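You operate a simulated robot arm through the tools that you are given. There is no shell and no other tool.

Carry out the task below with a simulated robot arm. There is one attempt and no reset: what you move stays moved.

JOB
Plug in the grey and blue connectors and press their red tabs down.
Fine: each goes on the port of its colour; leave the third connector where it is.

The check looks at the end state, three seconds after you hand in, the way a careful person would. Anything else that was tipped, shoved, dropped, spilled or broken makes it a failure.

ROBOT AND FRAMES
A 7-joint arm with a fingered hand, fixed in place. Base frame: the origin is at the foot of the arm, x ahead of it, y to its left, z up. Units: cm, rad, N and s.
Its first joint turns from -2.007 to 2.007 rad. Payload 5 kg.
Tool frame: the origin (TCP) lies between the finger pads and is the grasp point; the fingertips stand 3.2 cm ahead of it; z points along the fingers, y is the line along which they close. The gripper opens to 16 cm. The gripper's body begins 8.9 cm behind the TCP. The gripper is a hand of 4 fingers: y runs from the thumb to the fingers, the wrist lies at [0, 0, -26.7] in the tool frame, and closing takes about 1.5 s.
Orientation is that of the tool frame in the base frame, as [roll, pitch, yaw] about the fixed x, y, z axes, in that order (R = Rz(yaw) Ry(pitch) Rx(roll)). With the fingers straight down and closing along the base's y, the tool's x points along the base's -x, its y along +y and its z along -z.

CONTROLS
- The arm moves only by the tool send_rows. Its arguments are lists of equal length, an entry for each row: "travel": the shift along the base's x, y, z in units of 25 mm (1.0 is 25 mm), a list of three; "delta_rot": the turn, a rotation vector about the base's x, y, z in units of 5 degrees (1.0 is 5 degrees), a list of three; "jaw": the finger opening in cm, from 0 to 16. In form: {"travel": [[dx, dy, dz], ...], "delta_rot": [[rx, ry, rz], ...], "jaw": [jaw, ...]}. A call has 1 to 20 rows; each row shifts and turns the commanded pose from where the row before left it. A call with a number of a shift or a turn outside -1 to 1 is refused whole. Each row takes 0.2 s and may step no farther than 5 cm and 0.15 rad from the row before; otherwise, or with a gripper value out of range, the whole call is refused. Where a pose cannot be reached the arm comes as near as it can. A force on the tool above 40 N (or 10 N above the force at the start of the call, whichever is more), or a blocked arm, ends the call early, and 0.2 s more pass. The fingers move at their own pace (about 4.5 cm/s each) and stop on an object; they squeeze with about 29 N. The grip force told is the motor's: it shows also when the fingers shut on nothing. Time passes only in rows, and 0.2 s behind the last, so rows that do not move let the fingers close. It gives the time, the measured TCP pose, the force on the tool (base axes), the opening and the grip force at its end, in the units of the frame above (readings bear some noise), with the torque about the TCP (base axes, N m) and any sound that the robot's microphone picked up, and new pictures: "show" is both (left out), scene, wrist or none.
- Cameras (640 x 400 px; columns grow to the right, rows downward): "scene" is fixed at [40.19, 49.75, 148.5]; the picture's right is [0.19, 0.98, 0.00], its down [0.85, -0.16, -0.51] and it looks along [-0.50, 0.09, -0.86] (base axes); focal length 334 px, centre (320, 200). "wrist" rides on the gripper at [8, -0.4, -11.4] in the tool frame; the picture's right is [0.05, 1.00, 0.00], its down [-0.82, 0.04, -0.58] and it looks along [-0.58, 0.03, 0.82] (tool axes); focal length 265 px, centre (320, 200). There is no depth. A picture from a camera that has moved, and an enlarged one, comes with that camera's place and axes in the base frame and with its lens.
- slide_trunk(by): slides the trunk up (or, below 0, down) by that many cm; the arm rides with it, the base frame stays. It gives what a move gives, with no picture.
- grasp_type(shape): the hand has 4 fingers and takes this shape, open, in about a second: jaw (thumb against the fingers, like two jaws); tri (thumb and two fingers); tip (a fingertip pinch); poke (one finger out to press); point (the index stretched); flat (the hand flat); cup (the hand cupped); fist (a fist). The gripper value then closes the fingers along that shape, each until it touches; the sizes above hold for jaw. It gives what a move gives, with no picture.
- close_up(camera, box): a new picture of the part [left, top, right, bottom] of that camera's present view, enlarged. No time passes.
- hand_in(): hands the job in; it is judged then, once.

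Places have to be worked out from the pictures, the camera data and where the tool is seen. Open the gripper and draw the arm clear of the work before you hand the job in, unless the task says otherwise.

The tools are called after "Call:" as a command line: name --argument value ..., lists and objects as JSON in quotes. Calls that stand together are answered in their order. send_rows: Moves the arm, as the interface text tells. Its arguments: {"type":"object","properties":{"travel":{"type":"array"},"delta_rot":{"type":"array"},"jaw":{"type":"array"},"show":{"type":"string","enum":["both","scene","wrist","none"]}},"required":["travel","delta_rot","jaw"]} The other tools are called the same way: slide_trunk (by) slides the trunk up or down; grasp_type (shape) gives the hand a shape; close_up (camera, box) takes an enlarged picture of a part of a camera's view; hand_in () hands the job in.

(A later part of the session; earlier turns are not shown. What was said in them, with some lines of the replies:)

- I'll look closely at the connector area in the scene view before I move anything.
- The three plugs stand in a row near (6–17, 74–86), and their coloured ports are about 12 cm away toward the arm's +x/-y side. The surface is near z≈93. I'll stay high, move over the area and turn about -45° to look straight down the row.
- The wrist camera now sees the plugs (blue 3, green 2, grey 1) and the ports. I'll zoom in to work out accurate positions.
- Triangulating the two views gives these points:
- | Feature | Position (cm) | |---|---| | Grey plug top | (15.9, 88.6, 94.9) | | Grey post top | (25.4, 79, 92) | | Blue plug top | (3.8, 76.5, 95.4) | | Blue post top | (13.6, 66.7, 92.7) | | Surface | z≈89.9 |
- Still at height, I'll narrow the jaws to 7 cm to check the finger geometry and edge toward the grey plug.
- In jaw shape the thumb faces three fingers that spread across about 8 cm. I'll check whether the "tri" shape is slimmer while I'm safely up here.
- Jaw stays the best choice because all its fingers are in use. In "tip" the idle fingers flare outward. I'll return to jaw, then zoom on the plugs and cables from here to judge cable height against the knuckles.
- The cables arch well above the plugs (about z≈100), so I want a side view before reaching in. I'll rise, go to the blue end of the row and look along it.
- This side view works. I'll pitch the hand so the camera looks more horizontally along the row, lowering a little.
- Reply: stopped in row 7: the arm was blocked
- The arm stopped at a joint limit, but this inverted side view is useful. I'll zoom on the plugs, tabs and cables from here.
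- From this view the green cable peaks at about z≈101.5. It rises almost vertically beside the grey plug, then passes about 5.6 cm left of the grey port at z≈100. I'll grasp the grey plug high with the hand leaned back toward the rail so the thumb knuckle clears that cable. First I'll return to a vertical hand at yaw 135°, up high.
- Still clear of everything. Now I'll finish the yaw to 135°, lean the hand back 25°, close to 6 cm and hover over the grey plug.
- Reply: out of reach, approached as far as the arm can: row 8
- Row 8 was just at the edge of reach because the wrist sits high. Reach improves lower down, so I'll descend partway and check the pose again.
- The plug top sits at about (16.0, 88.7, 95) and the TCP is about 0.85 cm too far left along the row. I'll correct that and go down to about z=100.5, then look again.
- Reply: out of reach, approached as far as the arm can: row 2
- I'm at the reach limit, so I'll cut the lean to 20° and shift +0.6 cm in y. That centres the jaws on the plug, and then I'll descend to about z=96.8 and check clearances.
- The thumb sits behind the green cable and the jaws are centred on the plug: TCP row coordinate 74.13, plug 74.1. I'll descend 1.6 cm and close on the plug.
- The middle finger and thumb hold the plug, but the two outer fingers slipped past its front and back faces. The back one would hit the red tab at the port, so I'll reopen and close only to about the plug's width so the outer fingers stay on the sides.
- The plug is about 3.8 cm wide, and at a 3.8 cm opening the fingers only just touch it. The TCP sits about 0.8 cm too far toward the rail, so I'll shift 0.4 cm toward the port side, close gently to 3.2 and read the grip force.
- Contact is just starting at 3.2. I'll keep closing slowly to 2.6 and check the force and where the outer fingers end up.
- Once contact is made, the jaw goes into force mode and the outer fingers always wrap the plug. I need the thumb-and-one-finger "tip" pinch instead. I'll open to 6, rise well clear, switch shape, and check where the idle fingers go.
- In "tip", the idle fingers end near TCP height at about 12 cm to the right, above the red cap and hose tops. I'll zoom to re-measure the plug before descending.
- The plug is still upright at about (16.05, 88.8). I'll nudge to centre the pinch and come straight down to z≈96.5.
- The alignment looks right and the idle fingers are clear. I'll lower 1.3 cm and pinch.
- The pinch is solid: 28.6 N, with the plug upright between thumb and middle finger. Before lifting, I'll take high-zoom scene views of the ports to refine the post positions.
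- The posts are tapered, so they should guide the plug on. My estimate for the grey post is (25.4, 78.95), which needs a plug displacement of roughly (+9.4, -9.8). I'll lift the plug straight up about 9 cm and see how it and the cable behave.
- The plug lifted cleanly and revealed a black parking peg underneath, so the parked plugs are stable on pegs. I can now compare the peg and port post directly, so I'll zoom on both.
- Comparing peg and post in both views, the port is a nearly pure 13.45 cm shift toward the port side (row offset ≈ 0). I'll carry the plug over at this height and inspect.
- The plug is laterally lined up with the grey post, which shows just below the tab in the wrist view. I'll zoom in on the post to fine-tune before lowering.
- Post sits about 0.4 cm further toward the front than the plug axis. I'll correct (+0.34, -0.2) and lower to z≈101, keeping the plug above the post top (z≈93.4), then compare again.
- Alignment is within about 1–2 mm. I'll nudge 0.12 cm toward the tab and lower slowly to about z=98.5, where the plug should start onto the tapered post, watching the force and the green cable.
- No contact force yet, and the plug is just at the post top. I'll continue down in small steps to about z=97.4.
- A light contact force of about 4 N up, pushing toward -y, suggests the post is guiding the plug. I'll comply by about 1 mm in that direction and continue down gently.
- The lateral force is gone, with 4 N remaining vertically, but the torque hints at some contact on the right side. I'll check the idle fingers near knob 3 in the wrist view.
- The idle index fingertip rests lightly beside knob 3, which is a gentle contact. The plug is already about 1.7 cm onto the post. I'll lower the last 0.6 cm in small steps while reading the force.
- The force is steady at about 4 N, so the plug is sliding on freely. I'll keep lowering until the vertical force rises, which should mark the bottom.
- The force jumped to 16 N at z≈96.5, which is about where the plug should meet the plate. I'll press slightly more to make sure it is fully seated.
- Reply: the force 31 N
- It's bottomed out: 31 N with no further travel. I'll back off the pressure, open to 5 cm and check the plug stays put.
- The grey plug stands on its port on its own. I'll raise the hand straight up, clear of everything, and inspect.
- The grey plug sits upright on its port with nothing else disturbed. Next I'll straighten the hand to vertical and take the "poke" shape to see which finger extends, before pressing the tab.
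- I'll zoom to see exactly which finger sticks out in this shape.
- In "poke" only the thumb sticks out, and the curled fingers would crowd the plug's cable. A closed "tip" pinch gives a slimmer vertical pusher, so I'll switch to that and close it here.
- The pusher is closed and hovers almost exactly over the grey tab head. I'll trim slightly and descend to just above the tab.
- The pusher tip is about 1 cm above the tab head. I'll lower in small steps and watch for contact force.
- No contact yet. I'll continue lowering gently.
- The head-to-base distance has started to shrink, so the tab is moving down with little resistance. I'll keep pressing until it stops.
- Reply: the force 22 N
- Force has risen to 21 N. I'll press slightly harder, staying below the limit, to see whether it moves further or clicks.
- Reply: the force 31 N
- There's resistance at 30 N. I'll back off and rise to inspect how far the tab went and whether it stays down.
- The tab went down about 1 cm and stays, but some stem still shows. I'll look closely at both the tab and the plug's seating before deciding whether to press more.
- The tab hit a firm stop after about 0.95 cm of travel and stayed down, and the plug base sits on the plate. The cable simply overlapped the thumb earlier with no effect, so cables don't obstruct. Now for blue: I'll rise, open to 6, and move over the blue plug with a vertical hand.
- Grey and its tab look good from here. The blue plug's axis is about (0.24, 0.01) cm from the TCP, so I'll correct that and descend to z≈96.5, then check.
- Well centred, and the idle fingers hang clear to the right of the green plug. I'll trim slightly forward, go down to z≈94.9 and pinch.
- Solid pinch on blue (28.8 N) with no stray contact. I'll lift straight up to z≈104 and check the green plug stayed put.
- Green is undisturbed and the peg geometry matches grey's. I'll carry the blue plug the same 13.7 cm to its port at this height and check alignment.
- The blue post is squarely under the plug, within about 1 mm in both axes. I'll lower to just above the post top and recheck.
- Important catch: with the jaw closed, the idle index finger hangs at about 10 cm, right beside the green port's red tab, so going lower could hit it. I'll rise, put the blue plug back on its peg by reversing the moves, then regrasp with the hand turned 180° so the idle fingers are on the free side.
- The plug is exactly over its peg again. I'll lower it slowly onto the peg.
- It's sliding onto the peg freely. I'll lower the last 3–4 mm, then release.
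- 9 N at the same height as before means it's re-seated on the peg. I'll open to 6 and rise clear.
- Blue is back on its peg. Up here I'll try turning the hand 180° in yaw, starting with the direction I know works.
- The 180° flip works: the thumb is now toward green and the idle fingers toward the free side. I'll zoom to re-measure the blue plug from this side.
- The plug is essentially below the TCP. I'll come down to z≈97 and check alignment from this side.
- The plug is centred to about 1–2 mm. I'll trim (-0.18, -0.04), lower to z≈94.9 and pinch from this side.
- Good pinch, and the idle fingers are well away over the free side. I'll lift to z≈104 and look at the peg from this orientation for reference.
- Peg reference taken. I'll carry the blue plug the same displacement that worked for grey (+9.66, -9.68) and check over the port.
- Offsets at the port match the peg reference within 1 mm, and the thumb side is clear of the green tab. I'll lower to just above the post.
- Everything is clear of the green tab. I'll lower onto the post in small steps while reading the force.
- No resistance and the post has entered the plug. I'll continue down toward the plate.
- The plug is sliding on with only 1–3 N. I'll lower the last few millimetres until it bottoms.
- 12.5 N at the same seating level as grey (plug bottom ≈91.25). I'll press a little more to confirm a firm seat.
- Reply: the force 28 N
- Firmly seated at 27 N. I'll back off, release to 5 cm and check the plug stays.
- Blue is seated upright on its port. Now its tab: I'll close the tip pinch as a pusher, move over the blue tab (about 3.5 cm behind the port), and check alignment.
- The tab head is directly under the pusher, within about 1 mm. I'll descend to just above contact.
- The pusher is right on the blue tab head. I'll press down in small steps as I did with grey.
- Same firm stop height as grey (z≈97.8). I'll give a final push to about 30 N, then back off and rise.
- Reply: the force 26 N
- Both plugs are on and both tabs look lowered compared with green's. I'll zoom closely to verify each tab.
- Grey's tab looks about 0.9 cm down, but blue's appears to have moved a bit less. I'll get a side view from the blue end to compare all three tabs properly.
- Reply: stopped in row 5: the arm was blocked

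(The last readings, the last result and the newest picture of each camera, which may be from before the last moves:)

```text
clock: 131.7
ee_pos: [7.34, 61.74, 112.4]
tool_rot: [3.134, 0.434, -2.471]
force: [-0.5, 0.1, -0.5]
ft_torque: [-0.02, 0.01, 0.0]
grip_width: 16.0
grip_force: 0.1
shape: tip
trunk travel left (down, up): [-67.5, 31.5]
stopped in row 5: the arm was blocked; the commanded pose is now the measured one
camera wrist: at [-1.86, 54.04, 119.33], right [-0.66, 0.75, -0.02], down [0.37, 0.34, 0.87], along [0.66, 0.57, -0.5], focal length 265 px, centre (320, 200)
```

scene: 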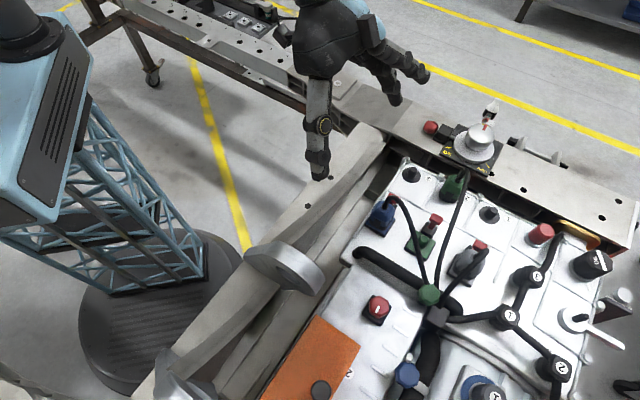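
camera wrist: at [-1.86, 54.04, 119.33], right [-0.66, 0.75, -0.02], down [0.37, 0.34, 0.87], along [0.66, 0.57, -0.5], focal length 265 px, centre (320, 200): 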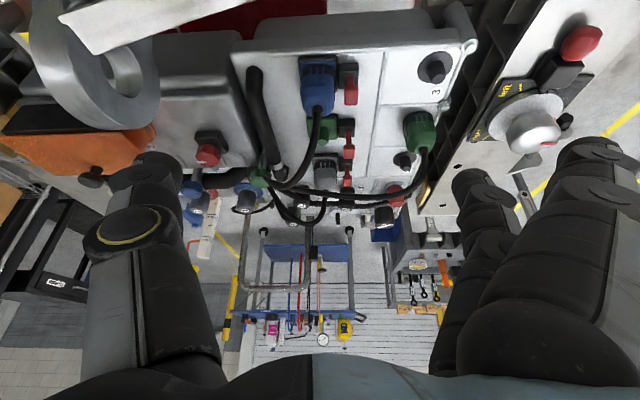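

I have a side view from the blue end. I'll zoom on the three tabs.

Call:
close_up --camera "wrist" --box '[280, 40, 380, 110]'

Call:
close_up --camera "wrist" --box '[290, 100, 370, 200]'

Call:
close_up --camera "wrist" --box '[240, 40, 440, 220]'

```text
5.71 times, centred on (330, 75) of wrist
camera zoom: at [-1.86, 54.04, 119.33], right [-0.66, 0.75, -0.02], down [0.37, 0.34, 0.87], along [0.66, 0.57, -0.5], focal length 1517 px, centre (263, 914)
```

zoom: 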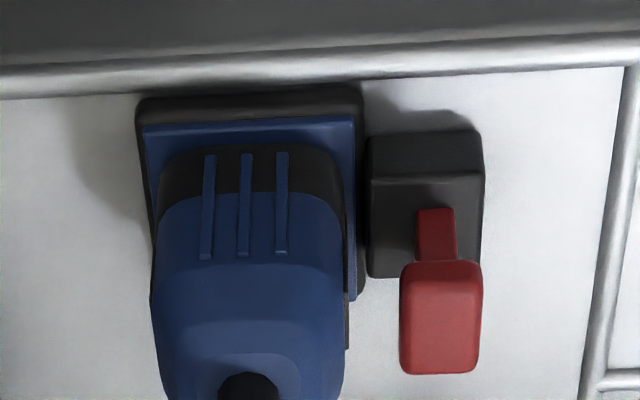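

```text
4.00 times, centred on (330, 150) of wrist
camera zoom: at [-1.86, 54.04, 119.33], right [-0.66, 0.75, -0.02], down [0.37, 0.34, 0.87], along [0.66, 0.57, -0.5], focal length 1062 px, centre (280, 400)
```

zoom: 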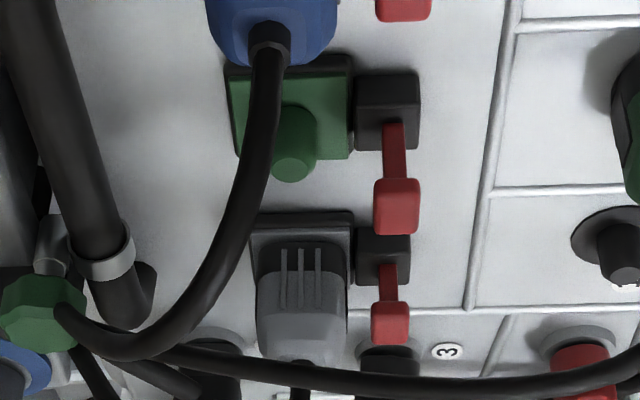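

```text
2.22 times, centred on (340, 130) of wrist
camera zoom: at [-1.86, 54.04, 119.33], right [-0.66, 0.75, -0.02], down [0.37, 0.34, 0.87], along [0.66, 0.57, -0.5], focal length 590 px, centre (276, 356)
```

zoom: 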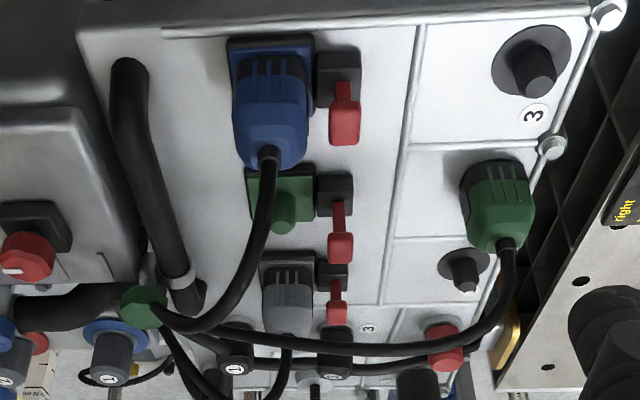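

I'll zoom tighter on each tab for a careful comparison.

Call:
close_up --camera "wrist" --box '[335, 55, 365, 95]'

Call:
close_up --camera "wrist" --box '[332, 115, 362, 160]'

Call:
close_up --camera "wrist" --box '[332, 152, 362, 190]'

```text
10.00 times, centred on (350, 75) of wrist
camera zoom: at [-1.86, 54.04, 119.33], right [-0.66, 0.75, -0.02], down [0.37, 0.34, 0.87], along [0.66, 0.57, -0.5], focal length 2654 px, centre (20, 1450)
```

zoom: 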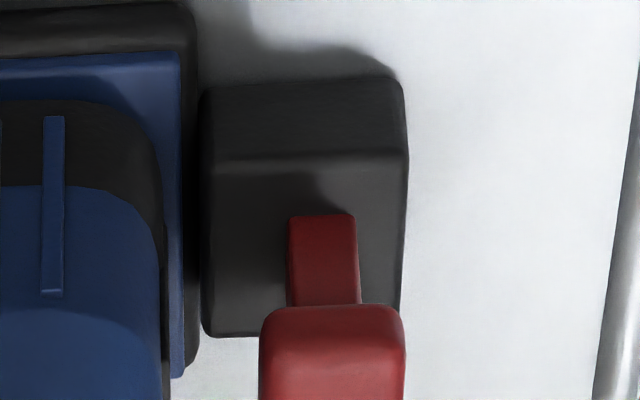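

```text
8.89 times, centred on (347, 138) of wrist
camera zoom: at [-1.86, 54.04, 119.33], right [-0.66, 0.75, -0.02], down [0.37, 0.34, 0.87], along [0.66, 0.57, -0.5], focal length 2359 px, centre (80, 756)
```

zoom: 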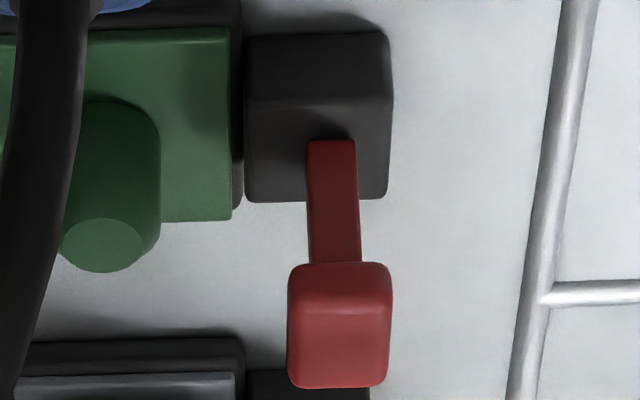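

```text
10.53 times, centred on (347, 171) of wrist
camera zoom: at [-1.86, 54.04, 119.33], right [-0.66, 0.75, -0.02], down [0.37, 0.34, 0.87], along [0.66, 0.57, -0.5], focal length 2794 px, centre (36, 505)
```

zoom: 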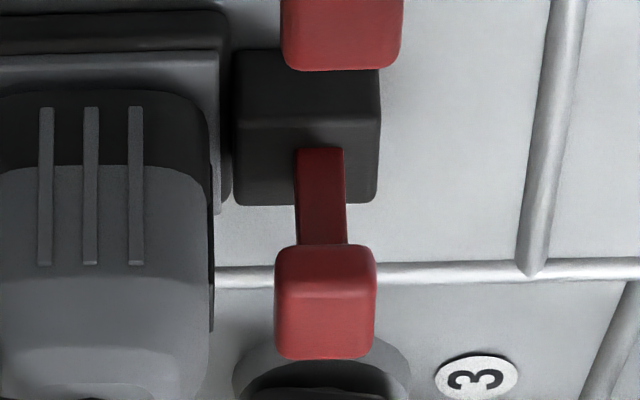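

Green's stem shows about 2.6 cm, grey's about 1.9 and blue's about 1.6, so both moved but perhaps not to the end. I'll look closely at the plug bases for any gap, since a part-seated plug might be holding the tabs up.

Call:
close_up --camera "wrist" --box '[298, 52, 348, 92]'

Call:
close_up --camera "wrist" --box '[305, 148, 345, 188]'

Call:
close_up --camera "wrist" --box '[395, 100, 445, 160]'

```text
10.00 times, centred on (323, 72) of wrist
camera zoom: at [-1.86, 54.04, 119.33], right [-0.66, 0.75, -0.02], down [0.37, 0.34, 0.87], along [0.66, 0.57, -0.5], focal length 2654 px, centre (290, 1480)
```

zoom: 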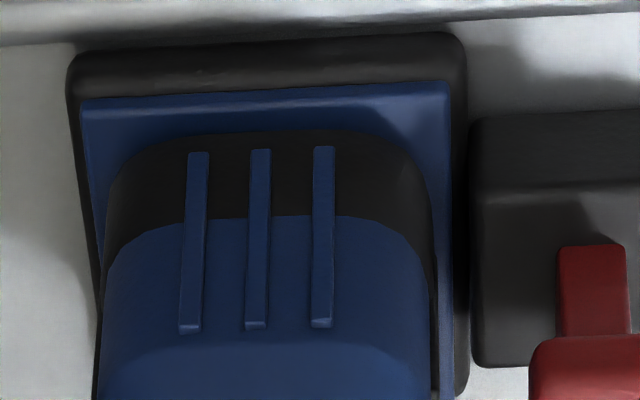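

```text
10.00 times, centred on (325, 168) of wrist
camera zoom: at [-1.86, 54.04, 119.33], right [-0.66, 0.75, -0.02], down [0.37, 0.34, 0.87], along [0.66, 0.57, -0.5], focal length 2654 px, centre (270, 520)
```

zoom: 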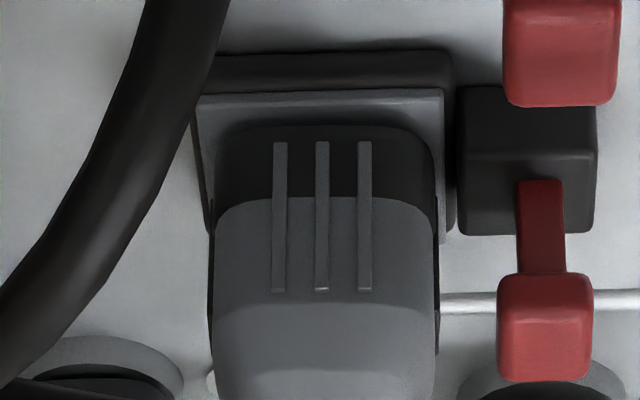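

```text
6.67 times, centred on (420, 130) of wrist
camera zoom: at [-1.86, 54.04, 119.33], right [-0.66, 0.75, -0.02], down [0.37, 0.34, 0.87], along [0.66, 0.57, -0.5], focal length 1769 px, centre (-347, 667)
```

zoom: 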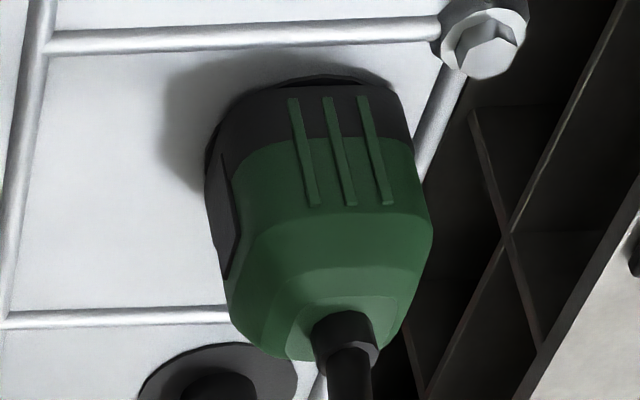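

The plug bases show blue nearly flush, while grey sits roughly 2–3 mm higher. That matches the higher seating height I recorded, so grey probably needs a firmer push. I'll return to a vertical hand over the grey plug and use the closed pusher on top of it.

Call:
send_rows --travel '[[0, 0, 0.3], [0, 0, 0.3], [0, 0, 0.3], [0, 0, 0.3], [0, 0, 0.3], [0.43, 0.4, 0], [0.43, 0.4, 0], [0.43, 0.4, 0], [0.43, 0.4, 0], [0.43, 0.4, 0], [0.43, 0.4, 0], [0.43, 0.4, 0], [0.43, 0.4, 0], [0.43, 0.4, 0], [0.43, 0.4, 0], [0.43, 0.4, 0], [0.43, 0.4, 0], [0.43, 0.4, 0], [0.43, 0.4, 0], [0.43, 0.4, 0]]' --delta_rot '[[-0.618, 0.779, 0], [-0.618, 0.779, 0], [-0.618, 0.779, 0], [-0.618, 0.779, 0], [-0.618, 0.779, 0], [0, 0, -0.982], [0, 0, -0.982], [0, 0, -0.982], [0, 0, -0.982], [0, 0, -0.982], [0, 0, -0.982], [0, 0, -0.982], [0, 0, -0.982], [0, 0, -0.982], [0, 0, -0.982], [0, 0, -0.982], [0, 0, -0.982], [0, 0, -0.982], [0, 0, -0.982], [0, 0, -0.982]]' --jaw '[16, 16, 16, 16, 12, 8, 4, 0, 0, 0, 0, 0, 0, 0, 0, 0, 0, 0, 0, 0]' --show "none"

Call:
send_rows --travel '[[0.42, 0.42, 0], [0.42, 0.42, 0], [0, 0, 0]]' --delta_rot '[[0, 0, -0.98], [0, 0, -0.98], [0, 0, 0]]' --jaw '[0, 0, 0]'

Call:
close_up --camera "wrist" --box '[200, 20, 440, 170]'

```text
clock: 135.9
ee_pos: [23.33, 76.96, 116.21]
tool_rot: [3.136, 0.0, 2.531]
force: [0.5, -0.1, 0.1]
ft_torque: [-0.01, 0.0, 0.03]
grip_width: 0.0
grip_force: 29.2
shape: tip
trunk travel left (down, up): [-67.5, 31.5]
```

```text
clock: 136.7
ee_pos: [25.43, 78.98, 116.19]
tool_rot: [3.132, 0.0, 2.36]
force: [-0.6, 0.1, -0.1]
ft_torque: [-0.02, 0.0, 0.01]
grip_width: 0.0
grip_force: 29.3
shape: tip
trunk travel left (down, up): [-67.5, 31.5]
camera wrist: at [19.32, 84.4, 127.5], right [0.67, 0.74, 0.01], down [0.6, -0.55, 0.58], along [0.44, -0.38, -0.82], focal length 265 px, centre (320, 200)
```

scene: 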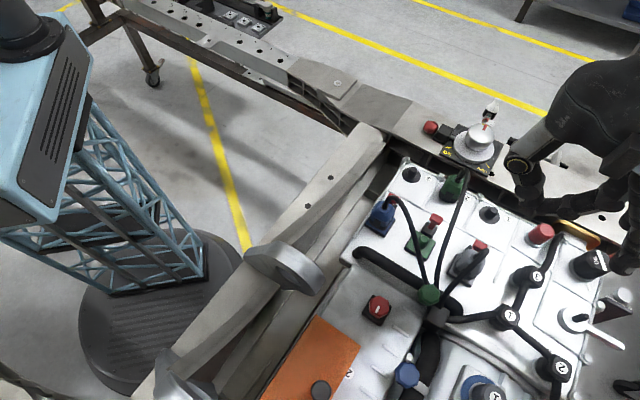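
wrist: 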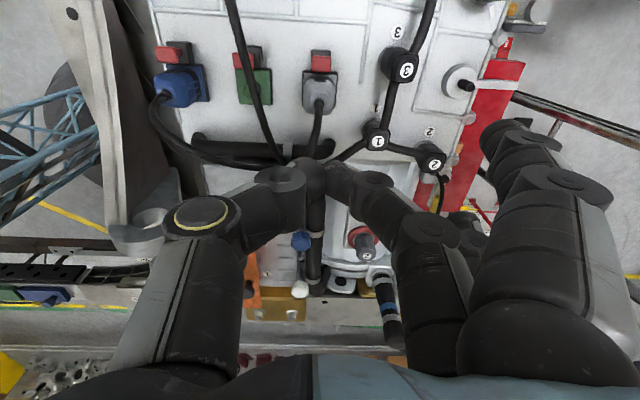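

```text
2.67 times, centred on (320, 95) of wrist
camera zoom: at [19.32, 84.4, 127.5], right [0.67, 0.74, 0.01], down [0.6, -0.55, 0.58], along [0.44, -0.38, -0.82], focal length 708 px, centre (320, 480)
```

zoom: 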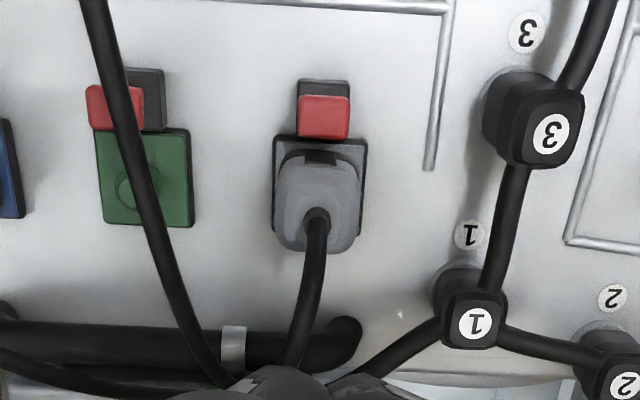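

The pusher is right above the grey plug's top boss. I'll descend to just above it.

Call:
send_rows --travel '[[0.036, -0.036, -0.6], [0, 0, -0.8], [0, 0, -0.8], [0, 0, -0.8], [0, 0, -0.8], [0, 0, -0.8], [0, 0, -0.8], [0, 0, -0.5], [0, 0, 0]]' --delta_rot '[[0, 0, 0], [0, 0, 0], [0, 0, 0], [0, 0, 0], [0, 0, 0], [0, 0, 0], [0, 0, 0], [0, 0, 0], [0, 0, 0]]' --jaw '[0, 0, 0, 0, 0, 0, 0, 0, 0]'

Call:
close_up --camera "wrist" --box '[220, 80, 420, 220]'

Call:
close_up --camera "scene" --box '[430, 190, 540, 300]'

```text
clock: 138.7
ee_pos: [25.38, 78.81, 101.46]
tool_rot: [3.132, -0.001, 2.36]
force: [0.7, 0.3, -0.3]
ft_torque: [0.01, 0.01, -0.01]
grip_width: 0.0
grip_force: 28.8
shape: tip
trunk travel left (down, up): [-67.5, 31.5]
camera wrist: at [19.26, 84.21, 112.77], right [0.67, 0.75, 0.01], down [0.6, -0.55, 0.58], along [0.44, -0.38, -0.82], focal length 265 px, centre (320, 200)
```

scene: 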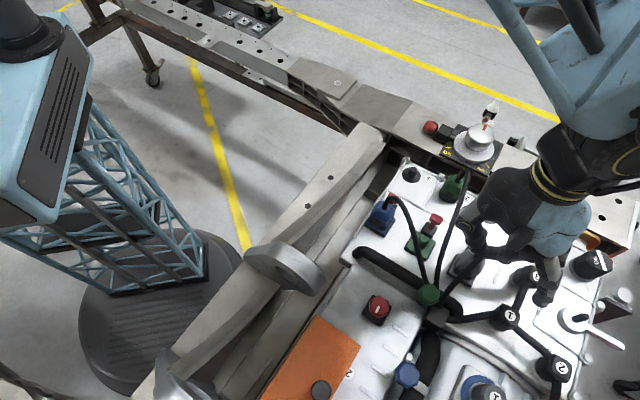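
wrist: 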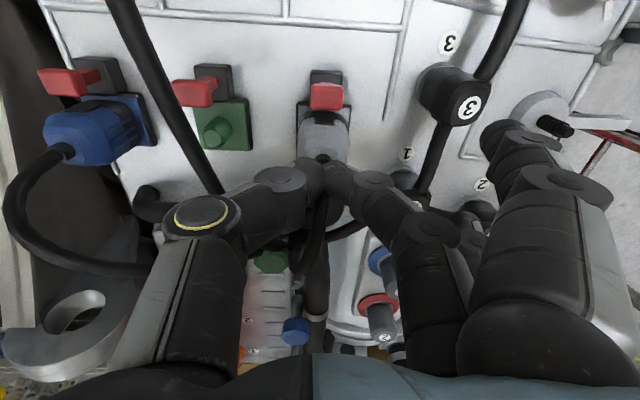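

```text
2.86 times, centred on (320, 150) of wrist
camera zoom: at [19.26, 84.21, 112.77], right [0.67, 0.75, 0.01], down [0.6, -0.55, 0.58], along [0.44, -0.38, -0.82], focal length 758 px, centre (320, 343)
```

zoom: 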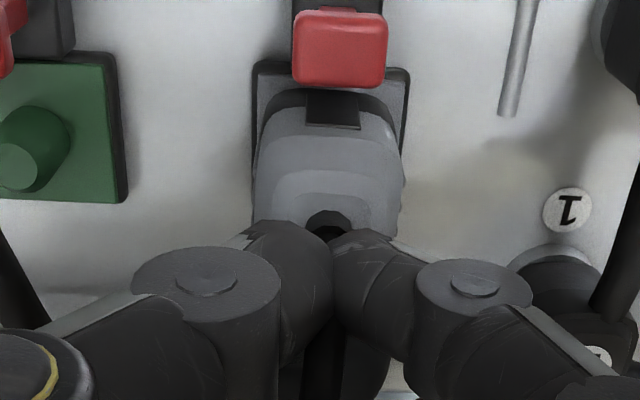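

```text
3.64 times, centred on (485, 245) of scene
camera zoom: at [40.19, 49.75, 148.5], right [0.19, 0.98, 0.0], down [0.85, -0.16, -0.51], along [-0.5, 0.09, -0.86], focal length 1216 px, centre (-280, 36)
```

zoom: 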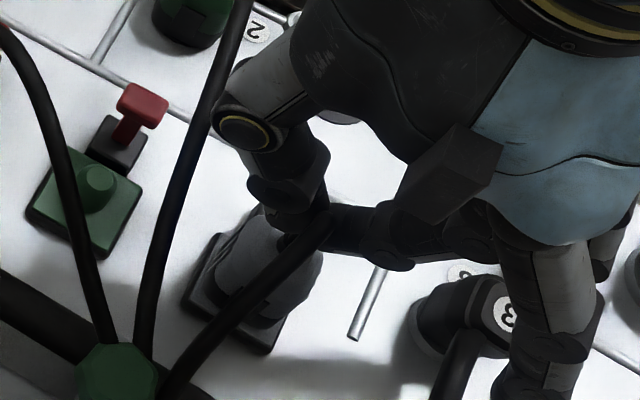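

The boss is right under the tips. I'll nudge slightly and press down in small steps, watching the force.

Call:
send_rows --travel '[[-0.006, 0.06, -0.1], [0, 0, -0.1], [0, 0, -0.1], [0, 0, -0.1], [0, 0, 0]]' --delta_rot '[[0, 0, 0], [0, 0, 0], [0, 0, 0], [0, 0, 0], [0, 0, 0]]' --jaw '[0, 0, 0, 0, 0]' --show "none"

Call:
send_rows --travel '[[0, 0, -0.08], [0, 0, -0.08], [0, 0, 0]]' --delta_rot '[[0, 0, 0], [0, 0, 0], [0, 0, 0]]' --jaw '[0, 0, 0]' --show "none"

```text
clock: 139.9
ee_pos: [25.36, 79.09, 100.42]
tool_rot: [3.132, -0.001, 2.36]
force: [0.1, 0.0, -0.5]
ft_torque: [0.01, 0.0, -0.02]
grip_width: 0.01
grip_force: 28.7
shape: tip
trunk travel left (down, up): [-67.5, 31.5]
```

```text
clock: 140.7
ee_pos: [25.43, 79.01, 100.1]
tool_rot: [3.134, -0.002, 2.36]
force: [0.2, 0.2, 0.0]
ft_torque: [0.04, -0.01, 0.0]
grip_width: 0.0
grip_force: 29.3
shape: tip
trunk travel left (down, up): [-67.5, 31.5]
```

No contact yet; I'll continue down gently.

Call:
send_rows --travel '[[0, 0, -0.08], [0, 0, -0.08], [0, 0, 0]]' --delta_rot '[[0, 0, 0], [0, 0, 0], [0, 0, 0]]' --jaw '[0, 0, 0]' --show "none"

Call:
close_up --camera "scene" --box '[430, 190, 540, 300]'

Call:
close_up --camera "wrist" --box '[220, 80, 420, 220]'

```text
clock: 141.5
ee_pos: [25.45, 79.0, 99.62]
tool_rot: [3.134, 0.001, 2.36]
force: [1.0, -0.8, 2.6]
ft_torque: [-0.01, -0.05, -0.03]
grip_width: 0.01
grip_force: 28.9
shape: tip
trunk travel left (down, up): [-67.5, 31.5]
```

```text
3.64 times, centred on (485, 245) of scene
camera zoom: at [40.19, 49.75, 148.5], right [0.19, 0.98, 0.0], down [0.85, -0.16, -0.51], along [-0.5, 0.09, -0.86], focal length 1216 px, centre (-280, 36)
```

zoom: 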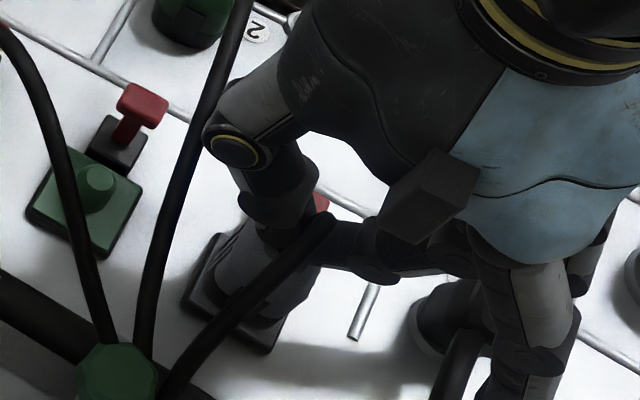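

```text
2.86 times, centred on (320, 150) of wrist
camera zoom: at [19.31, 84.45, 111.02], right [0.67, 0.75, 0.01], down [0.6, -0.55, 0.58], along [0.44, -0.38, -0.82], focal length 758 px, centre (320, 343)
```

zoom: 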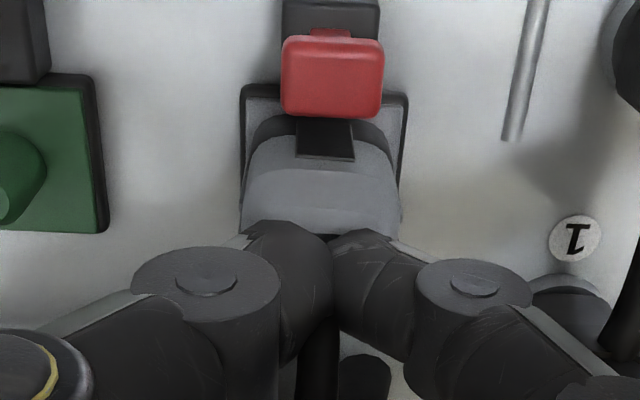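

Contact at tip height about 96.4. I'll increase the pressing force gradually.

Call:
send_rows --travel '[[0, 0, -0.06], [0, 0, -0.06], [0, 0, 0]]' --delta_rot '[[0, 0, 0], [0, 0, 0], [0, 0, 0]]' --jaw '[0, 0, 0]' --show "none"

Call:
send_rows --travel '[[0, 0, -0.04], [0, 0, -0.04], [0, 0, 0]]' --delta_rot '[[0, 0, 0], [0, 0, 0], [0, 0, 0]]' --jaw '[0, 0, 0]' --show "none"

```text
clock: 142.3
ee_pos: [25.45, 79.11, 99.55]
tool_rot: [3.129, -0.004, 2.359]
force: [3.4, 4.8, 23.4]
ft_torque: [0.17, -0.25, 0.03]
grip_width: 0.0
grip_force: 29.0
shape: tip
trunk travel left (down, up): [-67.5, 31.5]
```

```text
clock: 143.1
ee_pos: [25.4, 79.15, 99.56]
tool_rot: [3.126, -0.005, 2.359]
force: [0.2, -0.2, 15.9]
ft_torque: [-0.12, -0.08, 0.0]
grip_width: 0.0
grip_force: 28.6
shape: tip
trunk travel left (down, up): [-67.5, 31.5]
stopped in row 3: the force on the tool passed its limit at 41 N (the readings are from after the stop); the commanded pose is now the measured one
```

At 41 N the plug did not move at all, so grey is solidly bottomed. To compare grey and blue reliably, I'll rise and view each port from an identical relative hover pose.

Call:
send_rows --travel '[[0, 0, 0.3], [0, 0, 0.6], [0, 0, 0.8], [0, 0, 0.8], [0, 0, 0.8], [0, 0, 0.1], [0, 0, 0]]' --delta_rot '[[0, 0, 0], [0, 0, 0], [0, 0, 0], [0, 0, 0], [0, 0, 0], [0, 0, 0], [0, 0, 0]]' --jaw '[0, 0, 0, 0, 0, 0, 0]' --show "none"

Call:
close_up --camera "wrist" --box '[270, 60, 370, 160]'

Call:
send_rows --travel '[[-0.475, -0.475, 0], [-0.475, -0.475, 0], [-0.475, -0.475, 0], [-0.475, -0.475, 0], [-0.475, -0.475, 0], [0, 0, 0]]' --delta_rot '[[0, 0, 0], [0, 0, 0], [0, 0, 0], [0, 0, 0], [0, 0, 0], [0, 0, 0]]' --jaw '[0, 0, 0, 0, 0, 0]' --show "none"

Call:
close_up --camera "wrist" --box '[270, 60, 370, 160]'

Call:
send_rows --travel '[[-0.475, -0.475, 0], [-0.475, -0.475, 0], [-0.475, -0.475, 0], [-0.475, -0.475, 0], [-0.475, -0.475, 0], [0, 0, 0]]' --delta_rot '[[0, 0, 0], [0, 0, 0], [0, 0, 0], [0, 0, 0], [0, 0, 0], [0, 0, 0]]' --jaw '[0, 0, 0, 0, 0, 0]' --show "none"

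Call:
close_up --camera "wrist" --box '[270, 60, 370, 160]'

```text
clock: 144.7
ee_pos: [25.38, 79.17, 107.83]
tool_rot: [3.129, -0.001, 2.36]
force: [-0.8, 0.2, 0.3]
ft_torque: [-0.03, -0.01, 0.0]
grip_width: 0.0
grip_force: 29.0
shape: tip
trunk travel left (down, up): [-67.5, 31.5]
```

```text
4.00 times, centred on (320, 110) of wrist
camera zoom: at [19.31, 84.57, 119.18], right [0.67, 0.75, 0.01], down [0.6, -0.55, 0.58], along [0.44, -0.38, -0.82], focal length 1062 px, centre (320, 560)
```

zoom: 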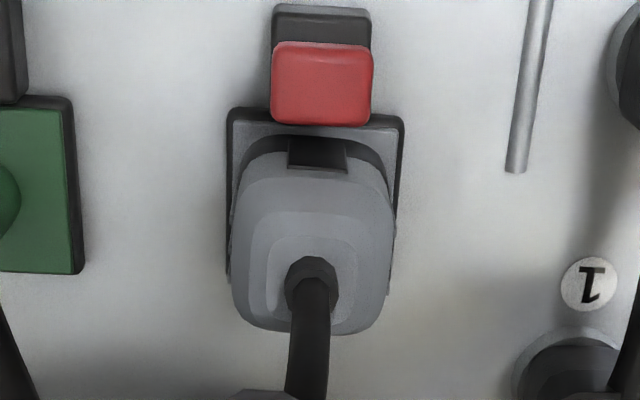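

```text
clock: 146.1
ee_pos: [19.39, 73.36, 107.75]
tool_rot: [3.128, -0.003, 2.36]
force: [0.3, 0.1, -0.3]
ft_torque: [-0.01, -0.02, -0.01]
grip_width: 0.02
grip_force: 28.7
shape: tip
trunk travel left (down, up): [-67.5, 31.5]
```

```text
4.00 times, centred on (320, 110) of wrist
camera zoom: at [13.36, 78.61, 119.17], right [0.67, 0.75, 0.01], down [0.6, -0.55, 0.58], along [0.44, -0.38, -0.82], focal length 1062 px, centre (320, 560)
```

zoom: 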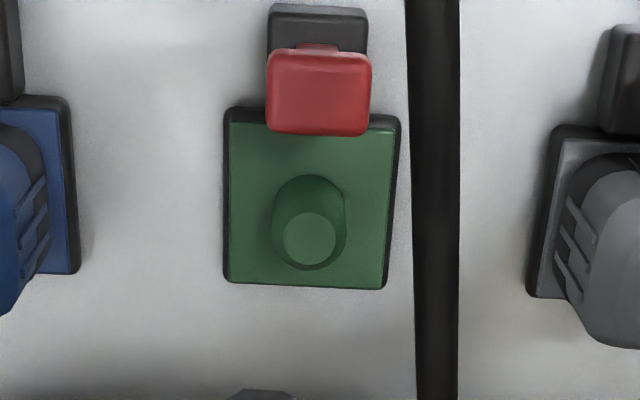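

```text
clock: 147.5
ee_pos: [13.49, 67.23, 107.67]
tool_rot: [3.129, -0.002, 2.36]
force: [-0.3, 0.6, 0.5]
ft_torque: [-0.01, -0.01, 0.0]
grip_width: 0.0
grip_force: 29.1
shape: tip
trunk travel left (down, up): [-67.5, 31.5]
```

```text
4.00 times, centred on (320, 110) of wrist
camera zoom: at [7.47, 72.64, 119.11], right [0.67, 0.75, 0.01], down [0.6, -0.55, 0.58], along [0.44, -0.38, -0.82], focal length 1062 px, centre (320, 560)
```

zoom: 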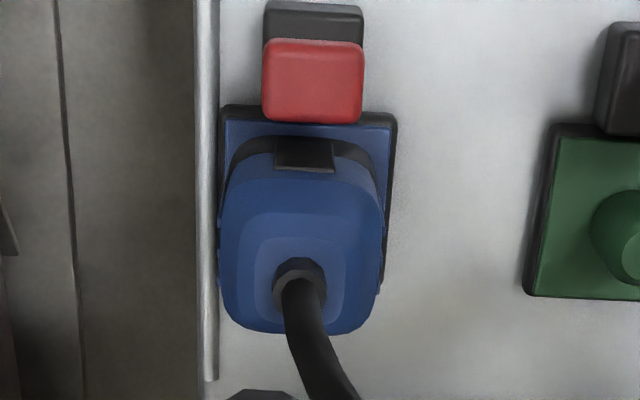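

From identical poses, grey and blue tabs are both lowered equally (about 0.95 cm) compared with green's raised tab, and both plugs sit equally on their plates. That means both tabs are at their mechanical stop. Green's plug and tab are untouched. Now I'll rise, open the hand and draw the arm back to its starting area.

Call:
send_rows --travel '[[0, 0, 0.8], [0, 0, 0.8], [0, 0, 0.8], [0, 0, 0.8], [0, 0, 0.8], [0, 0, 0.8], [0, 0, 0.8], [0.56, -0.9, 0], [0.56, -0.9, 0], [0.56, -0.9, 0], [0.56, -0.9, 0], [0.56, -0.9, 0], [0.56, -0.9, 0], [0.56, -0.9, 0], [0.56, -0.9, 0], [0.56, -0.9, 0], [0.56, -0.9, 0]]' --delta_rot '[[0, 0, 0], [0, 0, 0], [0, 0, 0], [0, 0, 0], [0, 0, 0], [0, 0, 0], [0, 0, 0], [0, 0, 0.9], [0, 0, 0.9], [0, 0, 0.9], [0, 0, 0.9], [0, 0, 0.9], [0, 0, 0.9], [0, 0, 0.9], [0, 0, 0.9], [0, 0, 0.9], [0, 0, 0.9]]' --jaw '[0, 0, 0, 0, 4, 8, 12, 16, 16, 16, 16, 16, 16, 16, 16, 16, 16]'

Call:
close_up --camera "scene" --box '[340, 140, 560, 310]'

Call:
close_up --camera "scene" --box '[360, 180, 440, 240]'

Call:
close_up --camera "scene" --box '[430, 220, 510, 290]'

```text
clock: 151.1
ee_pos: [27.46, 44.62, 121.73]
tool_rot: [3.13, -0.001, -3.135]
force: [0.2, 0.3, -0.5]
ft_torque: [0.02, 0.04, 0.02]
grip_width: 15.97
grip_force: 0.1
shape: tip
trunk travel left (down, up): [-67.5, 31.5]
camera wrist: at [19.45, 44.14, 133.12], right [-0.06, 1.0, 0.01], down [0.82, 0.04, 0.58], along [0.57, 0.04, -0.82], focal length 265 px, centre (320, 200)
```

scene: 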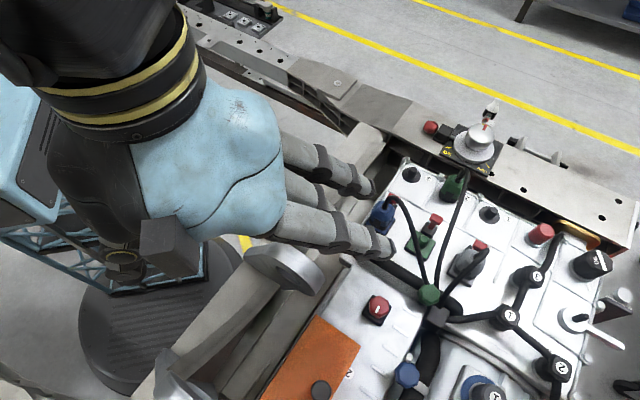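
wrist: 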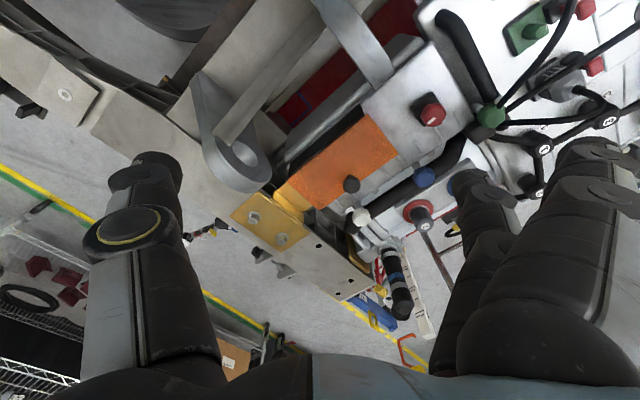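

```text
2.35 times, centred on (450, 225) of scene
camera zoom: at [40.19, 49.75, 148.5], right [0.19, 0.98, 0.0], down [0.85, -0.16, -0.51], along [-0.5, 0.09, -0.86], focal length 787 px, centre (14, 141)
```

zoom: 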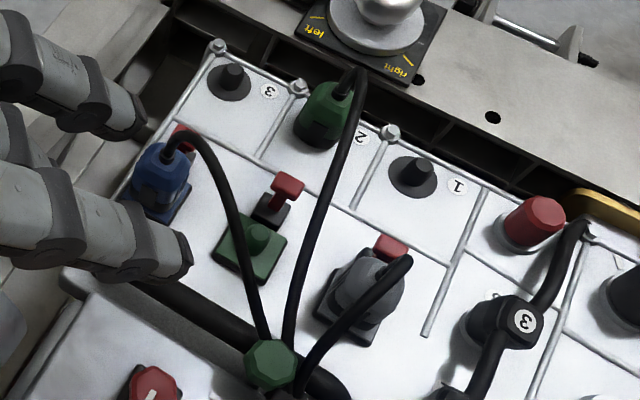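

```text
6.67 times, centred on (400, 210) of scene
camera zoom: at [40.19, 49.75, 148.5], right [0.19, 0.98, 0.0], down [0.85, -0.16, -0.51], along [-0.5, 0.09, -0.86], focal length 2229 px, centre (-213, 133)
```

zoom: 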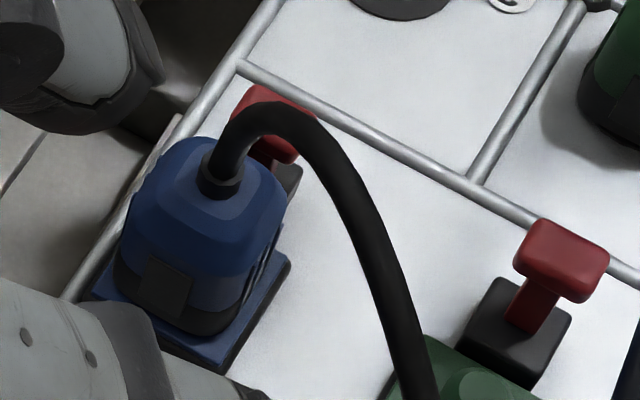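

```text
5.71 times, centred on (470, 255) of scene
camera zoom: at [40.19, 49.75, 148.5], right [0.19, 0.98, 0.0], down [0.85, -0.16, -0.51], along [-0.5, 0.09, -0.86], focal length 1910 px, centre (-537, -114)
```

zoom: 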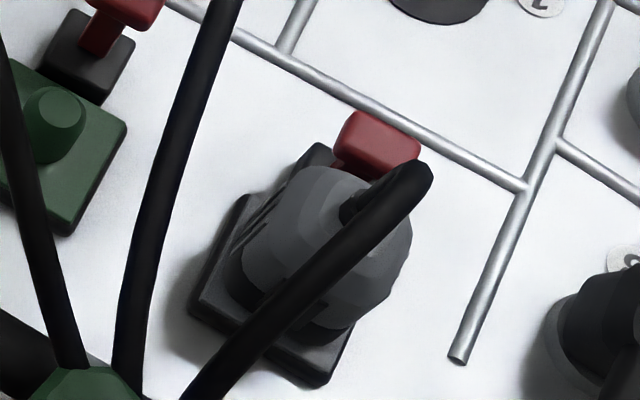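

Both connectors stand on their matching ports with red tabs down, green is untouched, and the gripper is open. I'll lift the hand a little further clear before handing in.

Call:
send_rows --travel '[[0, -0.5, 0.6], [0, -0.5, 0.6], [0, -0.5, 0.6], [0, 0, 0]]' --delta_rot '[[0, 0, 0], [0, 0, 0], [0, 0, 0], [0, 0, 0]]' --jaw '[16, 16, 16, 16]'

Call:
close_up --camera "scene" --box '[340, 140, 560, 310]'

```text
clock: 152.1
ee_pos: [27.51, 41.1, 126.3]
tool_rot: [3.13, -0.002, -3.137]
force: [-0.2, 0.1, -0.2]
ft_torque: [-0.01, -0.03, 0.02]
grip_width: 15.98
grip_force: 0.1
shape: tip
trunk travel left (down, up): [-67.5, 31.5]
camera wrist: at [19.51, 40.57, 137.7], right [-0.06, 1.0, 0.01], down [0.82, 0.04, 0.58], along [0.57, 0.04, -0.82], focal length 265 px, centre (320, 200)
```

scene: 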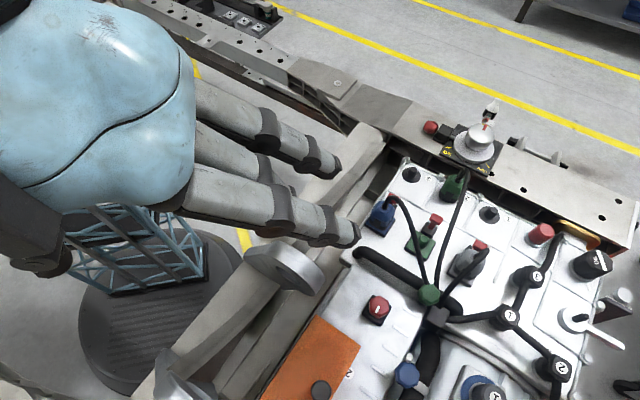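
wrist: 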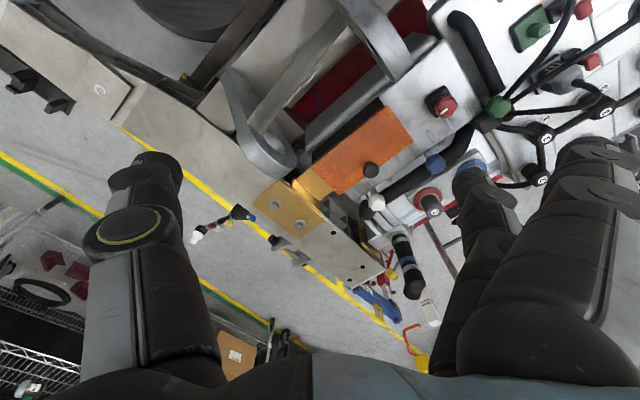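

```text
2.35 times, centred on (450, 225) of scene
camera zoom: at [40.19, 49.75, 148.5], right [0.19, 0.98, 0.0], down [0.85, -0.16, -0.51], along [-0.5, 0.09, -0.86], focal length 787 px, centre (14, 141)
```

zoom: 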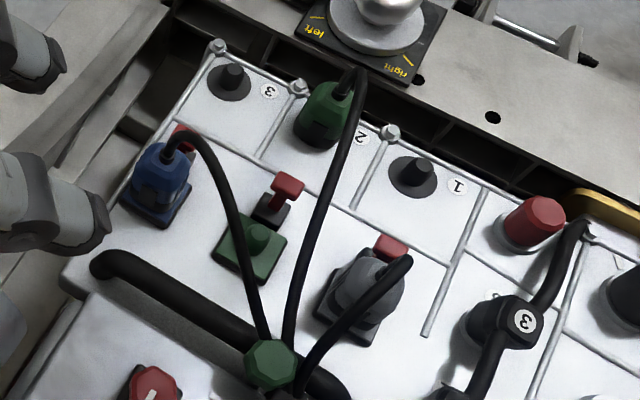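

The arm is clear and the gripper open. Blue and grey are seated on their own ports with tabs pressed, and the green connector and its tab are as they were. I'm handing in.

Call:
hand_in

```text
The job is handed in.
```

I plugged the grey and blue connectors onto the ports of their own colour and pressed both red tabs down, then handed the job in. I haven't been told the result of the check.

- **Grey:** the plug is bottomed on its port and did not move under about 41 N. Its tab went down about 0.95 cm to a firm stop at 30 N and stayed down.
- **Blue:** the plug was pushed home at about 27 N. Its tab stopped at the same depth as grey's, at about 26 N. I had already lifted it once and set it back on its parking peg so I could re-grip it with the spare fingers clear of the green tab.
- **Green:** the connector is still on its parking peg and its tab is still up.

Two things I could not fully confirm:

- **Tab travel:** no click was heard. About 1.6–1.9 cm of each tab's stem still shows, so I took the equal firm stops as the end of their travel.
- **Knob 3:** a spare finger rested lightly against it while I seated grey. It showed no sign of having moved.

The gripper is open and the arm is back near its starting position.
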